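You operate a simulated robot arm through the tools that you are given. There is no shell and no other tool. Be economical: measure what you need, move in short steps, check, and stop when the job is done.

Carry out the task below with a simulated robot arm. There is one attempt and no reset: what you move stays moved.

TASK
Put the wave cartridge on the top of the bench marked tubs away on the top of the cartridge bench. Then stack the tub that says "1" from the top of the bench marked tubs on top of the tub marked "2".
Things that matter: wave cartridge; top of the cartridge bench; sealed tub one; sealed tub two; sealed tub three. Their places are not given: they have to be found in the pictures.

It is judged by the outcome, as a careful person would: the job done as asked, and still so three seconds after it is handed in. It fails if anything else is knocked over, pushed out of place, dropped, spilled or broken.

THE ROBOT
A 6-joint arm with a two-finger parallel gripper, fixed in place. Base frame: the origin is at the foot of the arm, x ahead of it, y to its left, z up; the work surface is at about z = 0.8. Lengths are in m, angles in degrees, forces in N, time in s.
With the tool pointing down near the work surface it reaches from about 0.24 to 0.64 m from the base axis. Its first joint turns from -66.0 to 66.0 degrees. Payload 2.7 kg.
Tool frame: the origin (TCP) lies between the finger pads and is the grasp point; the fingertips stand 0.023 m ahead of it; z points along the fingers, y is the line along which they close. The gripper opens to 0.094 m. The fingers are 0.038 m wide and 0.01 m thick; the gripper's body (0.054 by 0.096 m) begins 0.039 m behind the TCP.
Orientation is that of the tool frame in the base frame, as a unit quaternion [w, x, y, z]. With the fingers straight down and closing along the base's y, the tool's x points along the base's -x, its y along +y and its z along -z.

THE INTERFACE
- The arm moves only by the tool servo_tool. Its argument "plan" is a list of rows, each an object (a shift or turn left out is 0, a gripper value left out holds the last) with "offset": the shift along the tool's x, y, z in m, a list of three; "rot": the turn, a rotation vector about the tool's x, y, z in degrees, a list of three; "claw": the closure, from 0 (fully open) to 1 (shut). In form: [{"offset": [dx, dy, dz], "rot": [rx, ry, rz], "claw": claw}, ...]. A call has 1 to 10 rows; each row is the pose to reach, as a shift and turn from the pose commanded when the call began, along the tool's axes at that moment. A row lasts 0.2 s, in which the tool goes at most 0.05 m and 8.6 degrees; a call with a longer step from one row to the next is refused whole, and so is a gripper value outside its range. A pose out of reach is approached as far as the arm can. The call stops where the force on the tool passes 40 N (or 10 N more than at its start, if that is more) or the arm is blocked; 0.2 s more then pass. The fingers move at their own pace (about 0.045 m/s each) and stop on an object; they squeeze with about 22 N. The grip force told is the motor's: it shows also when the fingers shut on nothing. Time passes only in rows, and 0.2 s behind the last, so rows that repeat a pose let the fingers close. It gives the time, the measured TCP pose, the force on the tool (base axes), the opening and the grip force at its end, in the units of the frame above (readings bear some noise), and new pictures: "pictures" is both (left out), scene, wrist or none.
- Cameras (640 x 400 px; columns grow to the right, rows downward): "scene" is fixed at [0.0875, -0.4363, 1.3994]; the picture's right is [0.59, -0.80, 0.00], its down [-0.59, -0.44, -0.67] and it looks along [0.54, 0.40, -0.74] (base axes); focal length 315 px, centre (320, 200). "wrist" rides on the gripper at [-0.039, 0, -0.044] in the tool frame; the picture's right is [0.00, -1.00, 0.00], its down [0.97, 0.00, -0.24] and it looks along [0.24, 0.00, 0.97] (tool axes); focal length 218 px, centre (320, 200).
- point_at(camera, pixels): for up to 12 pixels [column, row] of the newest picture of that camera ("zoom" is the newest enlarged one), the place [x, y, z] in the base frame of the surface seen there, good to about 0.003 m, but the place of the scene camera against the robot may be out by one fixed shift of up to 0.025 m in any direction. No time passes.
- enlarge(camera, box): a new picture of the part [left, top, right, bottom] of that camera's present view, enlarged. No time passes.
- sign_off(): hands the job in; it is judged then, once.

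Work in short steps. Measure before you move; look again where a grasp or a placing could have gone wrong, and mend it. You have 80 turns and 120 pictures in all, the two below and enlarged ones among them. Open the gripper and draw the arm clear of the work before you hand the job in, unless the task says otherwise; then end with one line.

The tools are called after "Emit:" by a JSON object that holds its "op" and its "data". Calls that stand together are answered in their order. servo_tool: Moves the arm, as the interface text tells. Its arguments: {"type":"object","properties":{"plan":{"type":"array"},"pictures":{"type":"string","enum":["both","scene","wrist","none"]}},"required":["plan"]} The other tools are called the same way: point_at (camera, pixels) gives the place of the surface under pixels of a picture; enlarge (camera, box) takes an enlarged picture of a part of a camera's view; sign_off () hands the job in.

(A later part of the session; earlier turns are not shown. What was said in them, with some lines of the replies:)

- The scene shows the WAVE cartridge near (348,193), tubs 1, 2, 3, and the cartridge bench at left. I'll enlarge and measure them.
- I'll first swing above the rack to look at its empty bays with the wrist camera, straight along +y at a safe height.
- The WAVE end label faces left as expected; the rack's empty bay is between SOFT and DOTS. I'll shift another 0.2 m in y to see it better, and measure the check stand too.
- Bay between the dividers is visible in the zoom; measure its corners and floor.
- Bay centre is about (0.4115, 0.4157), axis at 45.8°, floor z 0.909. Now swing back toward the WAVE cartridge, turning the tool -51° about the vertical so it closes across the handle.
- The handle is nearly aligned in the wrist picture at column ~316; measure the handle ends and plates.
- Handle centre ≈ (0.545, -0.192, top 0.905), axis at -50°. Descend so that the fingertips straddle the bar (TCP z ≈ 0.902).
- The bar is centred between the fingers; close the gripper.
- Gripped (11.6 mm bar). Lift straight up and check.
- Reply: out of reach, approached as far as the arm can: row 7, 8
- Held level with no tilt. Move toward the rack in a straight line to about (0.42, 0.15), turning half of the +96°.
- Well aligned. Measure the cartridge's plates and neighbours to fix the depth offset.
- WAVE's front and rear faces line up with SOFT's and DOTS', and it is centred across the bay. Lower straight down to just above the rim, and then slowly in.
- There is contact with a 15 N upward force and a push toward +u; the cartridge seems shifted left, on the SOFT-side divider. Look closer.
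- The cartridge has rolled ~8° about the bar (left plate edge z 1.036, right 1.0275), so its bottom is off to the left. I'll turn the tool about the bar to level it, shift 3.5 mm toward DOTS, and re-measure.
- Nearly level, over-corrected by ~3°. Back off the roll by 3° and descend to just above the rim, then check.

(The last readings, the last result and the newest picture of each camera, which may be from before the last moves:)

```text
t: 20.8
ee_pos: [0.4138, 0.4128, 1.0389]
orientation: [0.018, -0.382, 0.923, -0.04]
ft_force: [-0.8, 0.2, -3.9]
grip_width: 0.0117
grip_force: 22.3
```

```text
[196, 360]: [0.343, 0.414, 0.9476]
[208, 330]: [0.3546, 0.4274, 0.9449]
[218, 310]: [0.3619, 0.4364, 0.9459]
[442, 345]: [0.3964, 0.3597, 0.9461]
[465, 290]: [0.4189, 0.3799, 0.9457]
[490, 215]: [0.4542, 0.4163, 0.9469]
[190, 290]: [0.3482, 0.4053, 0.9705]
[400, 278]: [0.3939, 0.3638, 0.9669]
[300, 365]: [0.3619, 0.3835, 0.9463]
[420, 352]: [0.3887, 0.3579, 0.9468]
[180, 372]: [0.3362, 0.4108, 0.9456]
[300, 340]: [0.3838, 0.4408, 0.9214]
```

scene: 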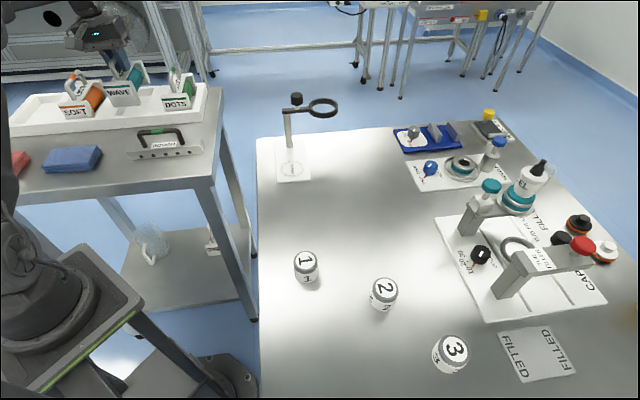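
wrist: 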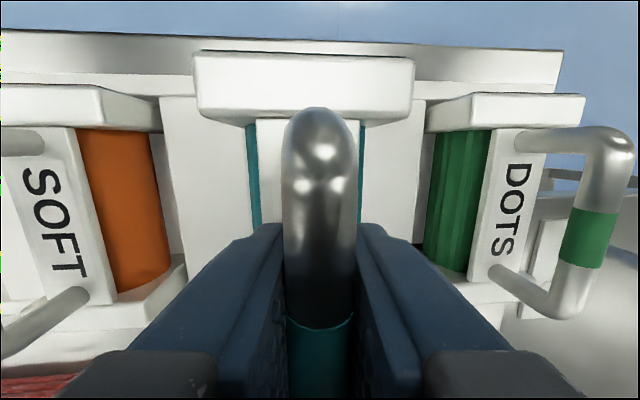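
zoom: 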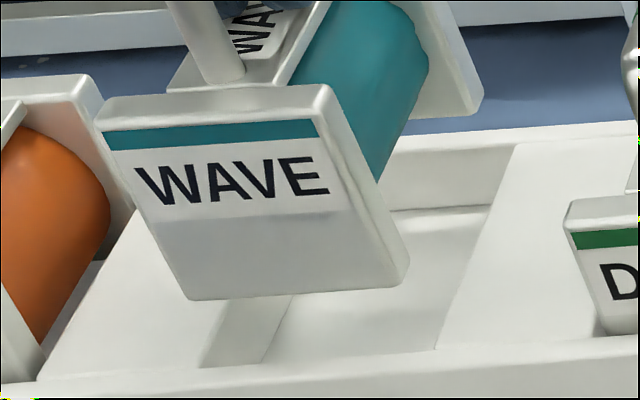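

Level now; in the scene frame the cartridge is ~2 mm right of bay centre with ~4 mm front clearance. Shift 2 mm left and lower into the bay.

Emit:
{"op": "servo_tool", "data": {"plan": [{"offset": [0, 0.002, 0]}, {"offset": [0, 0.0026, 0.006]}, {"offset": [0, 0.003, 0.012]}, {"offset": [0, 0.0036, 0.018]}, {"offset": [0, 0.004, 0.023]}, {"offset": [0, 0.0043, 0.027]}, {"offset": [0, 0.0043, 0.027]}], "pictures": "both"}}

Emit:
{"op": "enlarge", "data": {"camera": "scene", "box": [50, 50, 210, 150]}}

```text
t: 22.4
ee_pos: [0.4126, 0.4164, 1.0118]
orientation: [0.017, -0.38, 0.924, -0.04]
ft_force: [0.2, 0.3, -4.1]
grip_width: 0.0118
grip_force: 22.1
```

scene: 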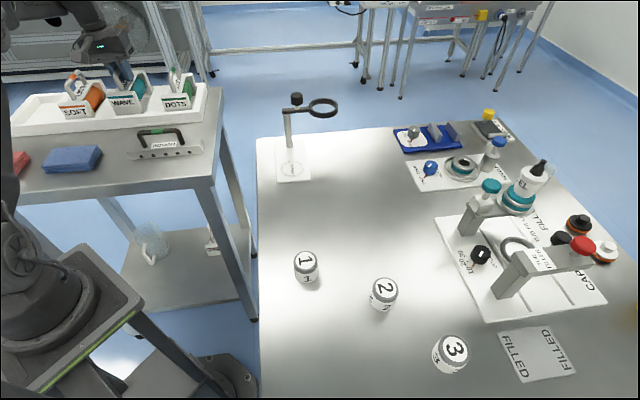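
wrist: 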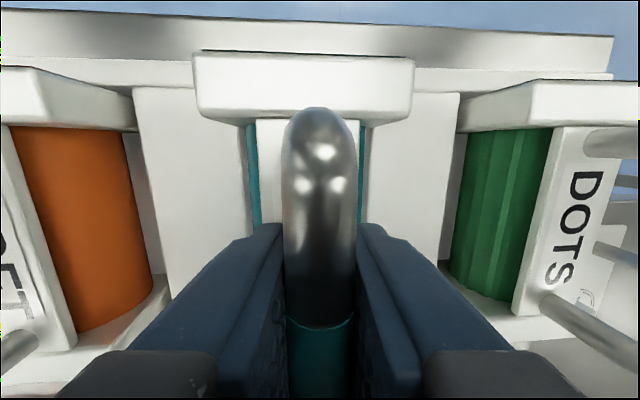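

```text
4.00 times, centred on (130, 100) of scene
```

zoom: 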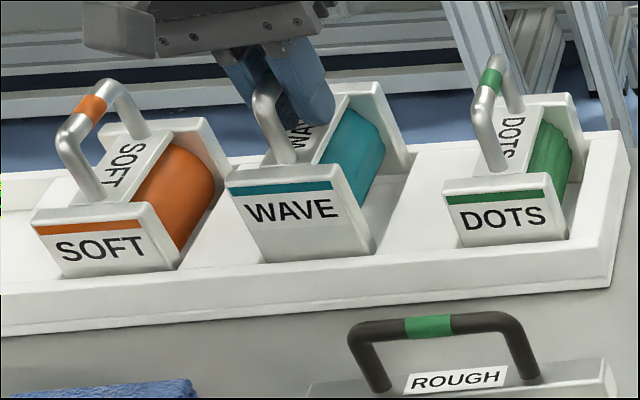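

It is in the bay with no contact force yet. Lower the last few millimetres.

Emit:
{"op": "servo_tool", "data": {"plan": [{"offset": [0, 0.0002, 0.002]}, {"offset": [0, 0.0004, 0.004]}, {"offset": [0, 0.0004, 0.004]}], "pictures": "none"}}

```text
t: 23.2
ee_pos: [0.4112, 0.4176, 1.0082]
orientation: [0.017, -0.38, 0.924, -0.04]
ft_force: [-0.3, 0.0, -4.4]
grip_width: 0.0117
grip_force: 22.1
```

Emit:
{"op": "servo_tool", "data": {"plan": [{"offset": [0, 0.0002, 0.002]}, {"offset": [0, 0.0003, 0.0035]}, {"offset": [0, 0.0003, 0.0035]}], "pictures": "both"}}

Emit:
{"op": "enlarge", "data": {"camera": "scene", "box": [50, 50, 210, 150]}}

```text
t: 24.0
ee_pos: [0.4115, 0.4168, 1.0056]
orientation: [0.017, -0.38, 0.924, -0.04]
ft_force: [0.4, 0.3, -4.4]
grip_width: 0.0116
grip_force: 21.7
```

scene: 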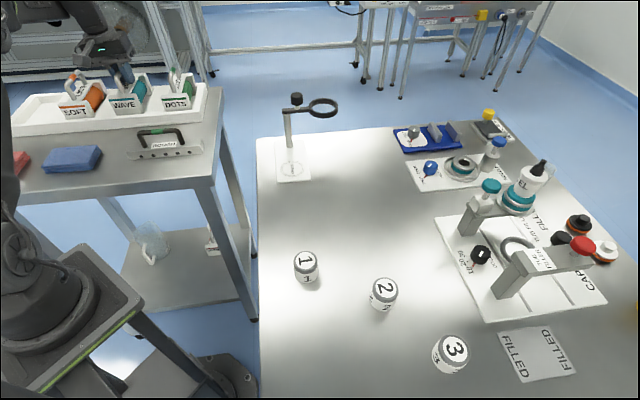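
wrist: 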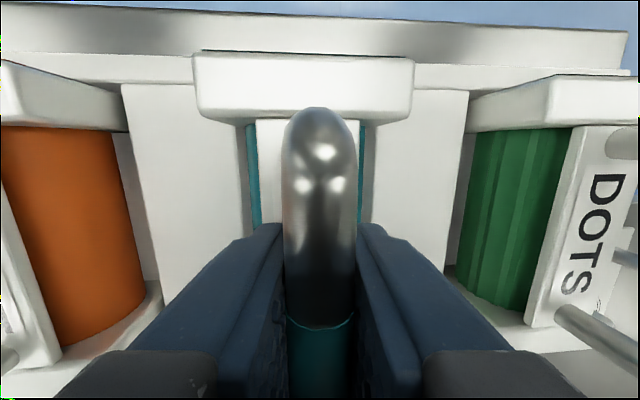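

```text
4.00 times, centred on (130, 100) of scene
```

zoom: 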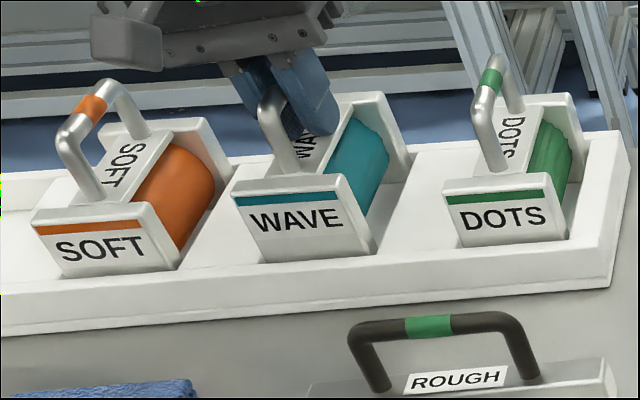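

Emit:
{"op": "point_at", "data": {"camera": "wrist", "pixels": [[210, 80], [300, 80], [400, 80], [60, 100], [560, 100]]}}

Emit:
{"op": "servo_tool", "data": {"plan": [{"offset": [0, 0.0002, 0.002]}, {"offset": [0, 0.0004, 0.004]}, {"offset": [0, 0.0004, 0.005]}, {"offset": [0, 0.0004, 0.005]}], "pictures": "none"}}

```text
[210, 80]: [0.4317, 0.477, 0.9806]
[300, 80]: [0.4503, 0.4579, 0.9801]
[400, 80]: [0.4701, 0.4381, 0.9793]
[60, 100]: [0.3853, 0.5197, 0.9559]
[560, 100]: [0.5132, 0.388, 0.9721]
```

```text
t: 25.0
ee_pos: [0.4102, 0.4164, 0.9996]
orientation: [0.016, -0.381, 0.923, -0.041]
ft_force: [-0.6, -0.1, -3.5]
grip_width: 0.0117
grip_force: 21.9
```

Emit:
{"op": "servo_tool", "data": {"plan": [{"offset": [0, 0.0002, 0.002]}, {"offset": [0, 0.0003, 0.004]}, {"offset": [0, 0.0003, 0.004]}], "pictures": "none"}}

```text
t: 25.8
ee_pos: [0.4103, 0.417, 0.9958]
orientation: [0.017, -0.381, 0.924, -0.04]
ft_force: [-1.5, 1.0, 0.5]
grip_width: 0.0117
grip_force: 21.9
```

Contact has begun (weight now carried). Release with a half opening.

Emit:
{"op": "servo_tool", "data": {"plan": [{"offset": [0, 0, 0.001], "claw": 1}, {"offset": [0, 0, 0.001], "claw": 0.5}, {"offset": [0, 0, 0.001], "claw": 0.5}, {"offset": [0, 0, 0.001], "claw": 0.5}, {"offset": [0, 0, 0.001], "claw": 0.5}], "pictures": "both"}}

Emit:
{"op": "enlarge", "data": {"camera": "scene", "box": [50, 50, 210, 150]}}

```text
t: 27.0
ee_pos: [0.4126, 0.4168, 0.9963]
orientation: [0.019, -0.38, 0.924, -0.039]
ft_force: [4.4, -3.6, 6.9]
grip_width: 0.0445
grip_force: 0.0
```

scene: 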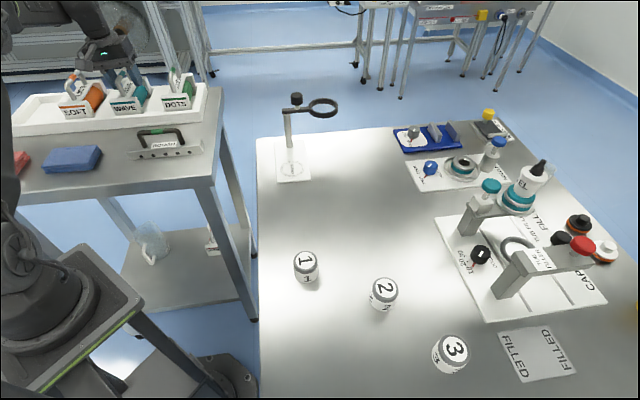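
wrist: 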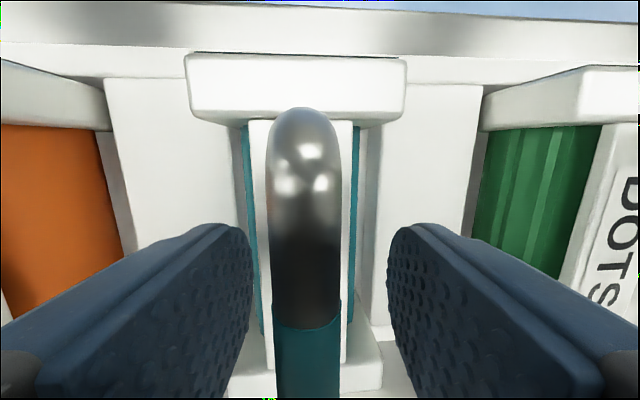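

```text
4.00 times, centred on (130, 100) of scene
```

zoom: 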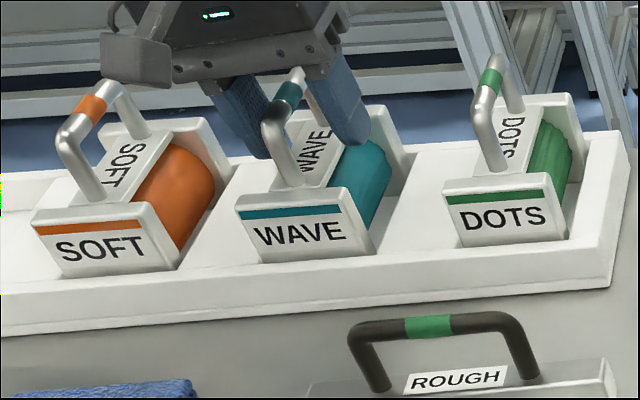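

WAVE is seated level in its bay. Draw straight up slowly.

Emit:
{"op": "servo_tool", "data": {"plan": [{"offset": [0, -0.0004, -0.005]}, {"offset": [0, -0.0013, -0.015]}, {"offset": [0, -0.0026, -0.03]}, {"offset": [0, -0.0052, -0.06]}, {"offset": [0, -0.0087, -0.1]}, {"offset": [0, -0.013, -0.14]}, {"offset": [0, -0.0148, -0.17]}], "pictures": "both"}}

Emit:
{"op": "enlarge", "data": {"camera": "scene", "box": [50, 50, 210, 150]}}

Emit:
{"op": "enlarge", "data": {"camera": "wrist", "box": [100, 50, 540, 280]}}

```text
t: 28.6
ee_pos: [0.4058, 0.4094, 1.1618]
orientation: [0.015, -0.381, 0.924, -0.041]
ft_force: [0.0, 0.2, 0.3]
grip_width: 0.0469
grip_force: 0.1
out of reach, approached as far as the arm can: row 7
```

scene: 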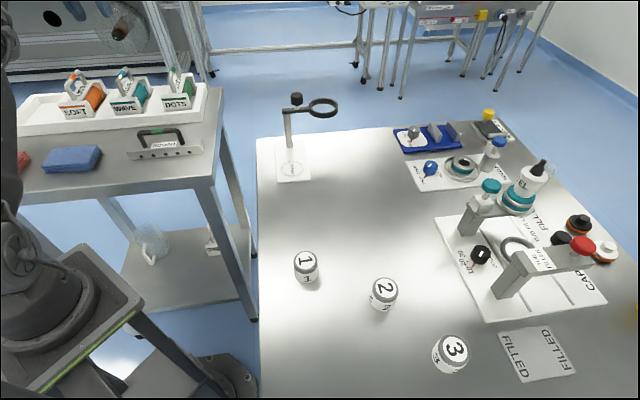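
wrist: 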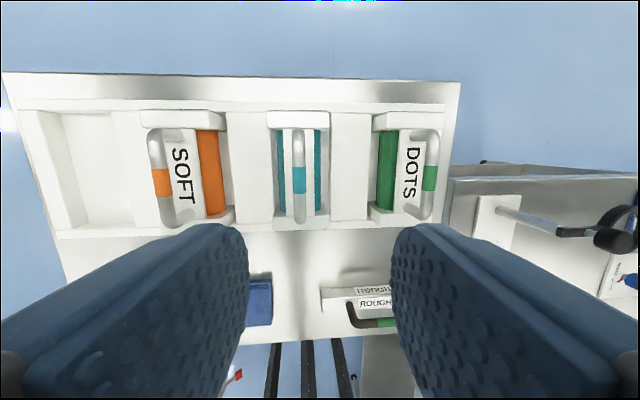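

```text
4.00 times, centred on (130, 100) of scene
```

zoom: 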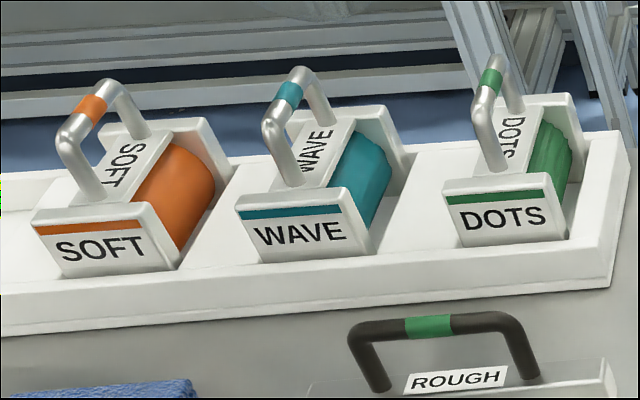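

```text
1.45 times, centred on (320, 165) of wrist
```

zoom: 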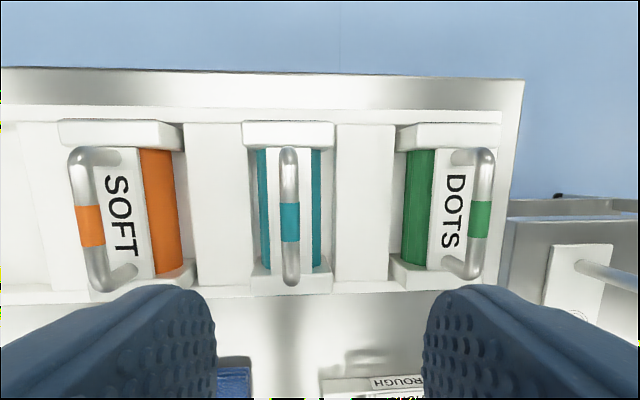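

Cartridge is properly put away; neighbours untouched. Now level the tool and retreat, then return to the tubs.

Emit:
{"op": "servo_tool", "data": {"plan": [{"offset": [0.02, 0, 0], "rot": [-2, 0, 0]}, {"offset": [0.05, 0, 0], "rot": [-5, 0, 0]}, {"offset": [0.09, 0, -0.01], "rot": [-5, 0, 0], "claw": 0.2}, {"offset": [0.1, 0, -0.02], "rot": [-5, 0, 0], "claw": 0.2}], "pictures": "none"}}

```text
t: 29.6
ee_pos: [0.3338, 0.3414, 1.18]
orientation: [0.0, -0.381, 0.924, 0.0]
ft_force: [0.1, -0.2, -0.5]
grip_width: 0.0751
grip_force: 0.1
```

Emit:
{"op": "servo_tool", "data": {"plan": [{"offset": [0.0317, -0.0319, 0], "rot": [0, 0, 4.48]}, {"offset": [0.0634, -0.0638, 0], "rot": [0, 0, 8.96]}, {"offset": [0.0951, -0.0957, 0], "rot": [0, 0, 13.44]}, {"offset": [0.1268, -0.1276, 0], "rot": [0, 0, 17.92]}, {"offset": [0.1585, -0.1595, 0], "rot": [0, 0, 22.4]}, {"offset": [0.1902, -0.1914, 0], "rot": [0, 0, 26.88]}, {"offset": [0.2219, -0.2233, 0], "rot": [0, 0, 31.36]}, {"offset": [0.2536, -0.2552, 0], "rot": [0, 0, 35.84]}, {"offset": [0.2853, -0.2871, 0], "rot": [0, 0, 40.32]}, {"offset": [0.317, -0.319, 0], "rot": [0, 0, 44.8]}], "pictures": "none"}}

```text
t: 31.8
ee_pos: [0.3319, -0.1102, 1.1787]
orientation: [0.001, 0.0, 1.0, 0.0]
ft_force: [0.2, -0.3, 0.1]
grip_width: 0.0752
grip_force: 0.0
```

Now go above tub 1 at (0.335, -0.235), z ≈ 1.03.

Emit:
{"op": "servo_tool", "data": {"plan": [{"offset": [-0.001, -0.04, 0.02]}, {"offset": [-0.002, -0.08, 0.04]}, {"offset": [-0.003, -0.11, 0.07]}, {"offset": [-0.003, -0.124, 0.11]}, {"offset": [-0.003, -0.124, 0.15]}, {"offset": [-0.003, -0.124, 0.15]}], "pictures": "wrist"}}

Emit:
{"op": "enlarge", "data": {"camera": "scene", "box": [260, 220, 420, 330]}}

```text
t: 33.2
ee_pos: [0.337, -0.2305, 1.031]
orientation: [0.0, 0.001, 1.0, 0.0]
ft_force: [1.5, 0.6, -0.5]
grip_width: 0.0754
grip_force: 0.1
```

wrist: 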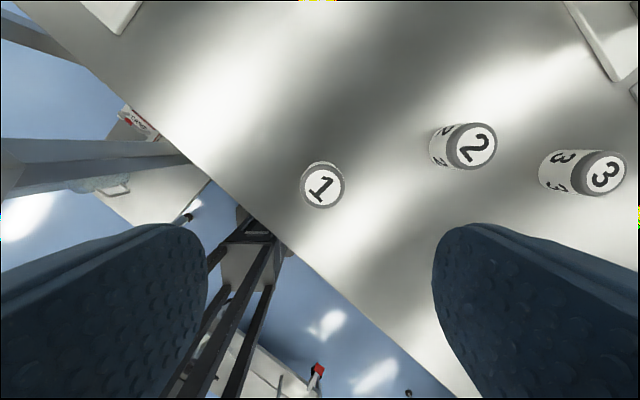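

```text
3.64 times, centred on (340, 275) of scene
```

zoom: 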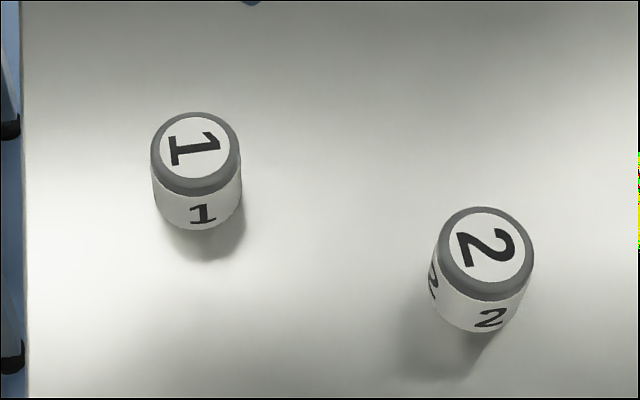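

Emit:
{"op": "point_at", "data": {"camera": "wrist", "pixels": [[323, 187], [303, 187], [343, 187], [323, 167], [323, 207], [471, 146], [449, 146], [494, 146], [471, 124], [471, 168]]}}

Emit:
{"op": "enlarge", "data": {"camera": "wrist", "box": [280, 100, 520, 250]}}

```text
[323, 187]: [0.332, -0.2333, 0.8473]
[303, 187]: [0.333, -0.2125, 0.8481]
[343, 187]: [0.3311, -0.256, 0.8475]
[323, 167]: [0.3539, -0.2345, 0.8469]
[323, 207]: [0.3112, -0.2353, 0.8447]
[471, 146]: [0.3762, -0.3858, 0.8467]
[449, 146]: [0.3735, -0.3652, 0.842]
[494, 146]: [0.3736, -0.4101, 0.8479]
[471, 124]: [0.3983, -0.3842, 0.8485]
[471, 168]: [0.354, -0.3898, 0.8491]
```

```text
2.67 times, centred on (400, 175) of wrist
```

zoom: 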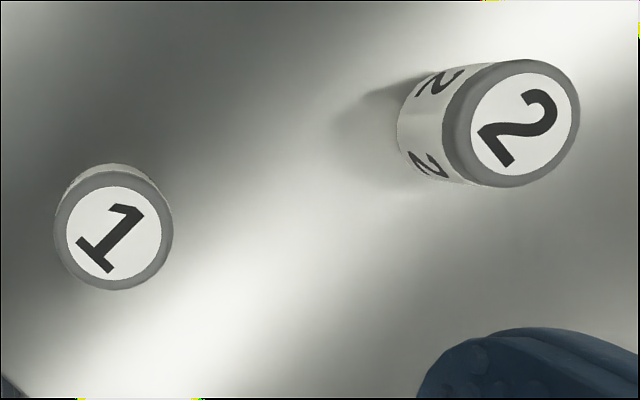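

Emit:
{"op": "point_at", "data": {"camera": "zoom", "pixels": [[472, 124], [569, 122], [520, 74], [522, 173], [520, 123], [66, 231], [161, 231], [113, 184], [113, 278], [113, 231]]}}

```text
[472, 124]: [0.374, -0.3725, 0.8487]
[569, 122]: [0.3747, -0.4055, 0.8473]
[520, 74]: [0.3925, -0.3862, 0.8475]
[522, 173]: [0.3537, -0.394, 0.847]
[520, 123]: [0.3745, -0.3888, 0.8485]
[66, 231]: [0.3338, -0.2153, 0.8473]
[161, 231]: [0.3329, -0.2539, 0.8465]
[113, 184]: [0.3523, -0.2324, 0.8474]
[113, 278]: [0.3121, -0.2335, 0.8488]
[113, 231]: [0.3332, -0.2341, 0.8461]
```

Tub 1 centre ≈ (0.333, -0.2345), tub 2 ≈ (0.374, -0.389), tops at 0.848. Descend over tub 1 to TCP z 0.830.

Emit:
{"op": "servo_tool", "data": {"plan": [{"offset": [0.003, -0.0025, 0.04]}, {"offset": [0.003, -0.0025, 0.08]}, {"offset": [0.003, -0.0025, 0.12]}, {"offset": [0.003, -0.0025, 0.16]}, {"offset": [0.003, -0.0025, 0.185]}, {"offset": [0.003, -0.0025, 0.2]}, {"offset": [0.003, -0.0025, 0.2]}], "pictures": "wrist"}}

```text
t: 34.8
ee_pos: [0.3326, -0.236, 0.83]
orientation: [0.0, -0.001, 1.0, 0.001]
ft_force: [0.2, -0.1, 0.4]
grip_width: 0.0751
grip_force: 0.0
```

wrist: 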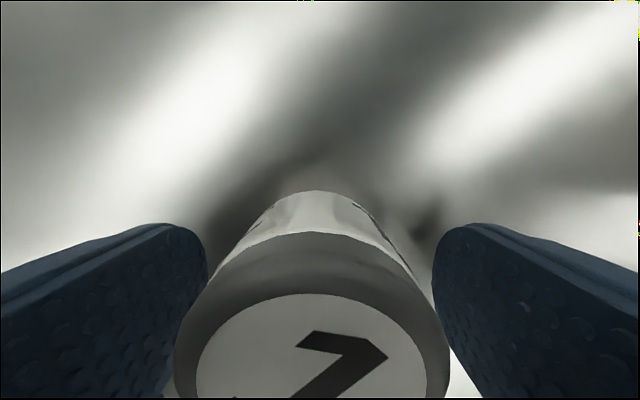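

Tub 1 sits between the fingers; close and lift a little.

Emit:
{"op": "servo_tool", "data": {"plan": [{"claw": 1}, {"claw": 1}, {"claw": 1}, {"claw": 1}, {"claw": 1}], "pictures": "none"}}

Emit:
{"op": "servo_tool", "data": {"plan": [{"offset": [0, 0, -0.02]}, {"offset": [0, 0, -0.05]}, {"offset": [0, 0, -0.08]}, {"offset": [0, 0, -0.11]}, {"offset": [0, 0, -0.13]}, {"offset": [0, 0, -0.13]}], "pictures": "both"}}

```text
t: 36.0
ee_pos: [0.3332, -0.2342, 0.8295]
orientation: [0.0, 0.0, 1.0, 0.0]
ft_force: [0.5, 0.5, 0.1]
grip_width: 0.048
grip_force: 22.0
```

```text
t: 37.4
ee_pos: [0.3348, -0.2337, 0.961]
orientation: [-0.001, -0.001, 1.0, 0.0]
ft_force: [0.6, 0.0, -0.4]
grip_width: 0.0477
grip_force: 21.9
```

scene: 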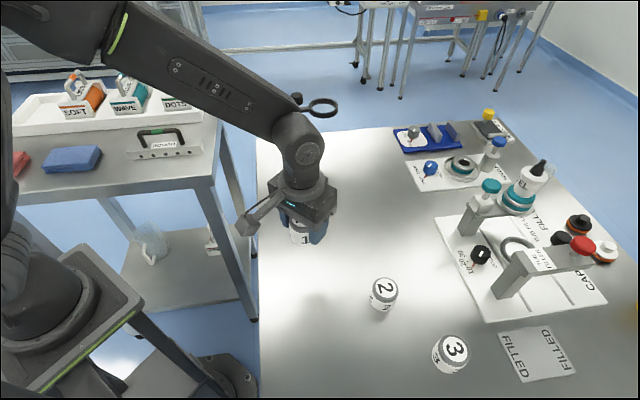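
wrist: 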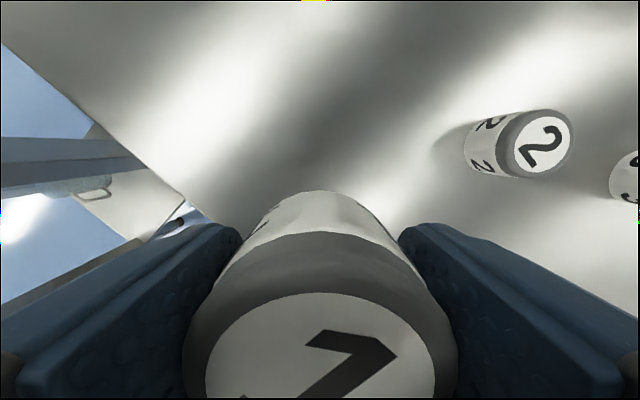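

Tub 1 held. Move above tub 2, leaving ~5 cm clearance, and check alignment.

Emit:
{"op": "servo_tool", "data": {"plan": [{"offset": [-0.01, -0.039, 0]}, {"offset": [-0.02, -0.077, 0]}, {"offset": [-0.03, -0.116, 0]}, {"offset": [-0.0405, -0.1548, 0.01]}, {"offset": [-0.0405, -0.1548, 0.02]}, {"offset": [-0.0405, -0.1548, 0.02]}], "pictures": "both"}}

Emit:
{"op": "enlarge", "data": {"camera": "scene", "box": [320, 200, 450, 330]}}

```text
t: 38.8
ee_pos: [0.3746, -0.3856, 0.9414]
orientation: [0.0, 0.001, 1.0, 0.0]
ft_force: [0.0, -0.3, -1.1]
grip_width: 0.0479
grip_force: 22.1
```

scene: 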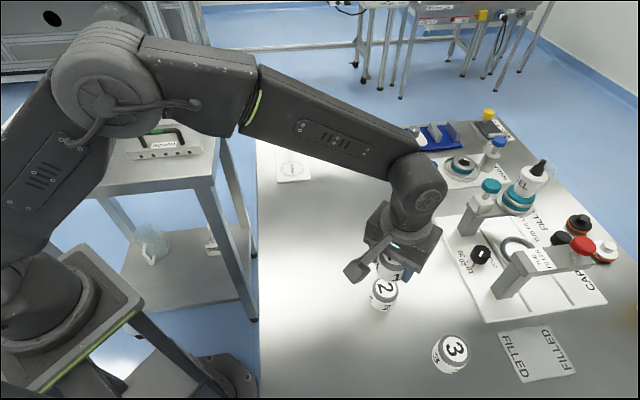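
wrist: 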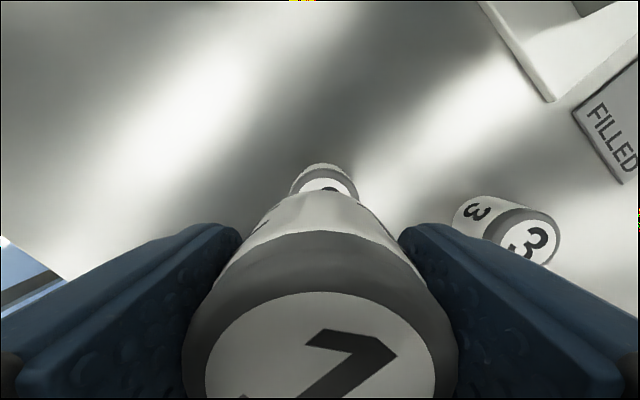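

```text
3.08 times, centred on (385, 265) of scene
```

zoom: 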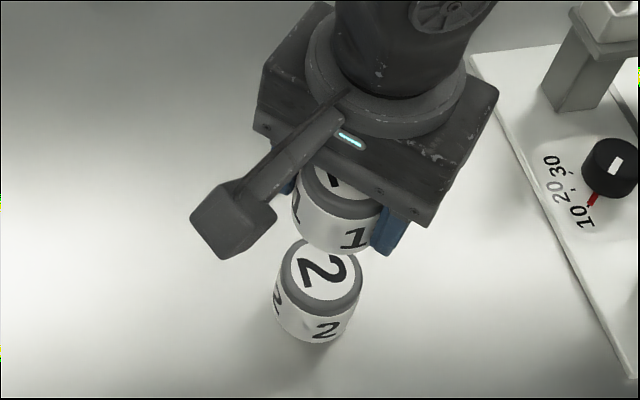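

Emit:
{"op": "enlarge", "data": {"camera": "wrist", "box": [270, 140, 380, 250]}}

Emit:
{"op": "point_at", "data": {"camera": "wrist", "pixels": [[292, 190], [356, 192], [324, 171], [324, 165], [304, 187], [345, 187], [320, 300], [210, 350], [430, 350], [320, 235]]}}

```text
3.64 times, centred on (325, 195) of wrist
```

zoom: 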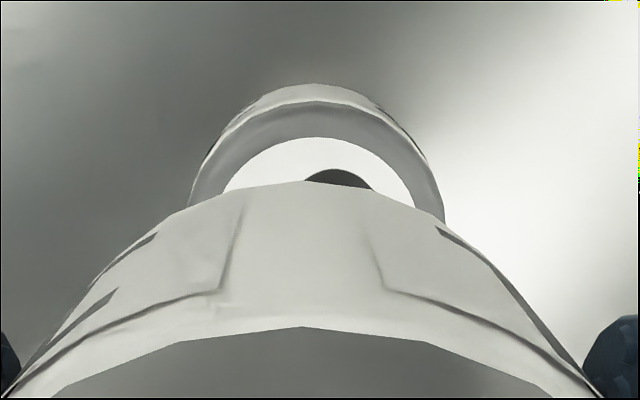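

```text
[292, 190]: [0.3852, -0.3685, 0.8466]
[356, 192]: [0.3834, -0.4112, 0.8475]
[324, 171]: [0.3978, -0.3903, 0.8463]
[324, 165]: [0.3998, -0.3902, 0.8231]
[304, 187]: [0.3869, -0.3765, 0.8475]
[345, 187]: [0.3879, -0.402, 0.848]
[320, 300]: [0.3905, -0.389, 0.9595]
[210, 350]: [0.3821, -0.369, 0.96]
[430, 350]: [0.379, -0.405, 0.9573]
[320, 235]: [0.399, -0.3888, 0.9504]
```

Emit:
{"op": "point_at", "data": {"camera": "wrist", "pixels": [[324, 178], [324, 180], [324, 169], [320, 294], [320, 290], [320, 240], [320, 231], [320, 296]]}}

```text
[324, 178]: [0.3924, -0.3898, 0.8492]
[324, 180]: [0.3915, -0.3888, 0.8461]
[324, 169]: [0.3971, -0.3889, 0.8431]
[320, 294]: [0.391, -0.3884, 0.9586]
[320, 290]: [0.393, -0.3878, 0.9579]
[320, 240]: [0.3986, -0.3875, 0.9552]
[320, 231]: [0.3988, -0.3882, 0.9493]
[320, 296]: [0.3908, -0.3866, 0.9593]
```

Tub 1 is within 1–1.5 mm of tub 2's centre; trim y by -1.5 mm and descend ~58 mm.

Emit:
{"op": "servo_tool", "data": {"plan": [{"offset": [0, -0.0015, 0.01]}, {"offset": [0, -0.0015, 0.025]}, {"offset": [0, -0.0015, 0.04]}, {"offset": [0, -0.0015, 0.05]}, {"offset": [0, -0.0015, 0.057]}, {"offset": [0, -0.0015, 0.057]}], "pictures": "scene"}}

Emit:
{"op": "enlarge", "data": {"camera": "scene", "box": [330, 220, 450, 330]}}

```text
t: 40.2
ee_pos: [0.3744, -0.3907, 0.8847]
orientation: [0.0, 0.0, 1.0, 0.0]
ft_force: [-1.1, -0.8, -0.6]
grip_width: 0.048
grip_force: 21.6
```

scene: 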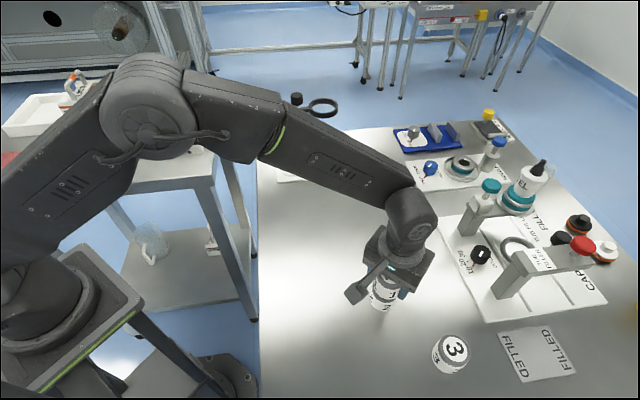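

```text
3.64 times, centred on (390, 275) of scene
```

zoom: 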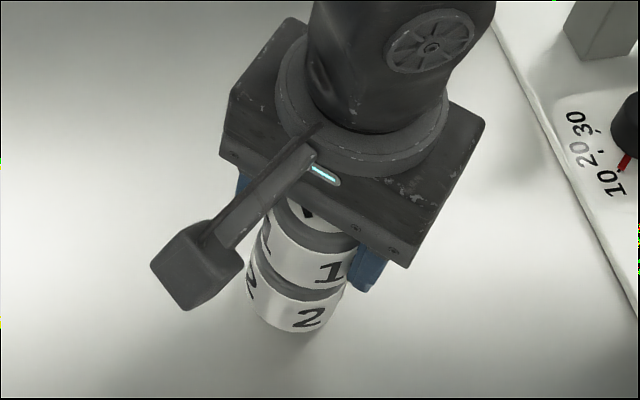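

Well aligned, a few mm above. Lower slowly until contact.

Emit:
{"op": "servo_tool", "data": {"plan": [{"offset": [0, 0, 0.002]}, {"offset": [0, 0, 0.004]}, {"offset": [0, 0, 0.0055]}, {"offset": [0, 0, 0.0055]}], "pictures": "none"}}

```text
t: 41.2
ee_pos: [0.3738, -0.3908, 0.8791]
orientation: [0.0, 0.0, 1.0, -0.001]
ft_force: [0.0, 0.8, 0.7]
grip_width: 0.0478
grip_force: 22.1
```

Emit:
{"op": "servo_tool", "data": {"plan": [{"offset": [0, 0, 0.001]}, {"offset": [0, 0, 0.002]}, {"offset": [0, 0, 0.002]}], "pictures": "none"}}

```text
t: 42.0
ee_pos: [0.3745, -0.3906, 0.8763]
orientation: [0.0, 0.0, 1.0, 0.0]
ft_force: [-0.1, 0.0, 0.4]
grip_width: 0.0482
grip_force: 21.9
```

Emit:
{"op": "servo_tool", "data": {"plan": [{"offset": [0, 0, 0.001]}, {"offset": [0, 0, 0.002]}, {"offset": [0, 0, 0.002]}], "pictures": "scene"}}

Emit:
{"op": "enlarge", "data": {"camera": "scene", "box": [350, 250, 430, 330]}}

```text
t: 42.8
ee_pos: [0.3747, -0.3895, 0.8752]
orientation: [0.001, 0.0, 1.0, 0.0]
ft_force: [-1.2, 1.7, 9.2]
grip_width: 0.0481
grip_force: 21.4
```

scene: 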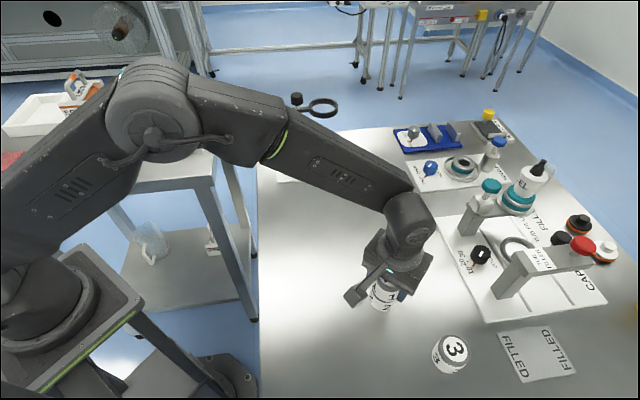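

```text
5.00 times, centred on (390, 290) of scene
```

zoom: 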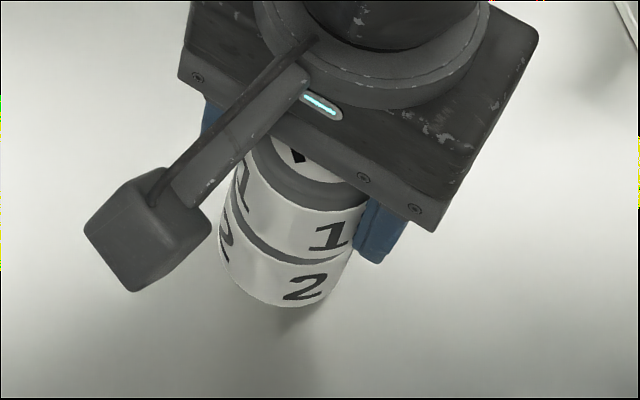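

Contact at 9 N; tub 1 rests on tub 2. Ease off slightly and open the fingers.

Emit:
{"op": "servo_tool", "data": {"plan": [{"offset": [0, 0, -0.0008]}, {"offset": [0, 0, -0.0008], "claw": 0.2}, {"offset": [0, 0, -0.0008], "claw": 0.2}, {"offset": [0, 0, -0.0008], "claw": 0.2}], "pictures": "wrist"}}

```text
t: 43.8
ee_pos: [0.3731, -0.3911, 0.8751]
orientation: [0.001, 0.0, 1.0, -0.001]
ft_force: [0.2, -0.1, 0.1]
grip_width: 0.0751
grip_force: 0.1
```

wrist: 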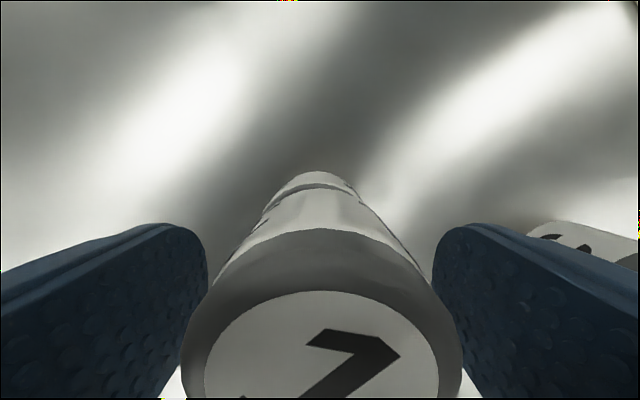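

Released and aligned. Rise straight up, then clear to the side.

Emit:
{"op": "servo_tool", "data": {"plan": [{"offset": [0, 0, -0.02]}, {"offset": [0, 0, -0.05]}, {"offset": [0, 0, -0.09]}, {"offset": [0, 0, -0.13]}, {"offset": [0, 0, -0.17]}, {"offset": [0, 0, -0.21]}, {"offset": [0, 0.045, -0.23]}, {"offset": [0, 0.09, -0.25]}, {"offset": [0, 0.135, -0.27]}, {"offset": [0, 0.18, -0.29]}], "pictures": "both"}}

Emit:
{"op": "enlarge", "data": {"camera": "scene", "box": [330, 230, 450, 330]}}

```text
t: 46.0
ee_pos: [0.3746, -0.2124, 1.1678]
orientation: [0.0, -0.001, 1.0, 0.0]
ft_force: [0.2, 0.5, 0.0]
grip_width: 0.0754
grip_force: 0.1
```

scene: 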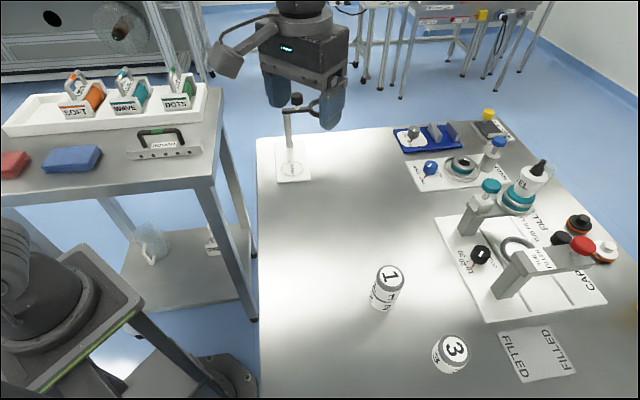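
wrist: 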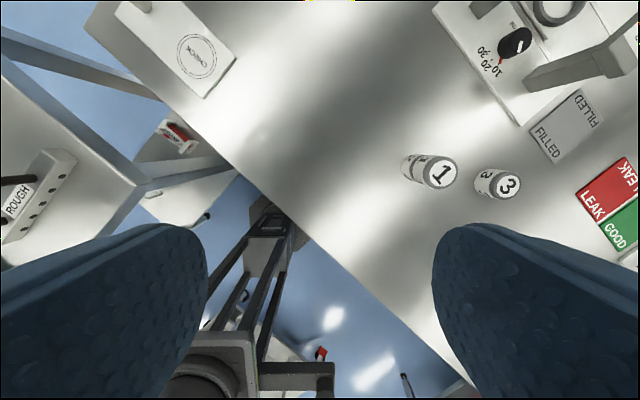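

```text
4.00 times, centred on (390, 280) of scene
```

zoom: 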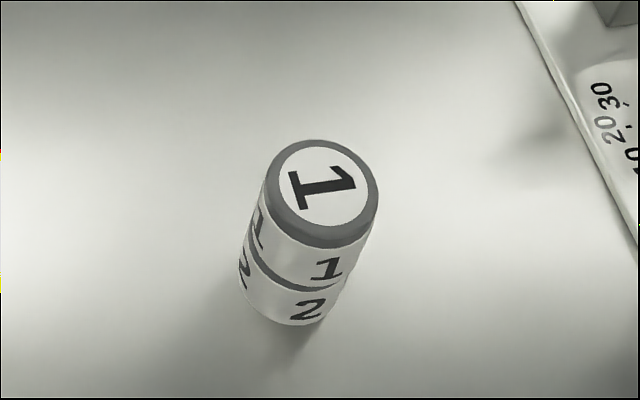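

The stack stands squarely, WAVE is in its bay, and the arm is clear with the gripper open. Hand it in.

Emit:
{"op": "sign_off", "data": {}}

```text
The job is handed in.
```

The wave cartridge is in the empty bay between SOFT and DOTS on top of the cartridge bench, and tub 1 is stacked on tub 2. Nothing else looked moved in the last pictures.
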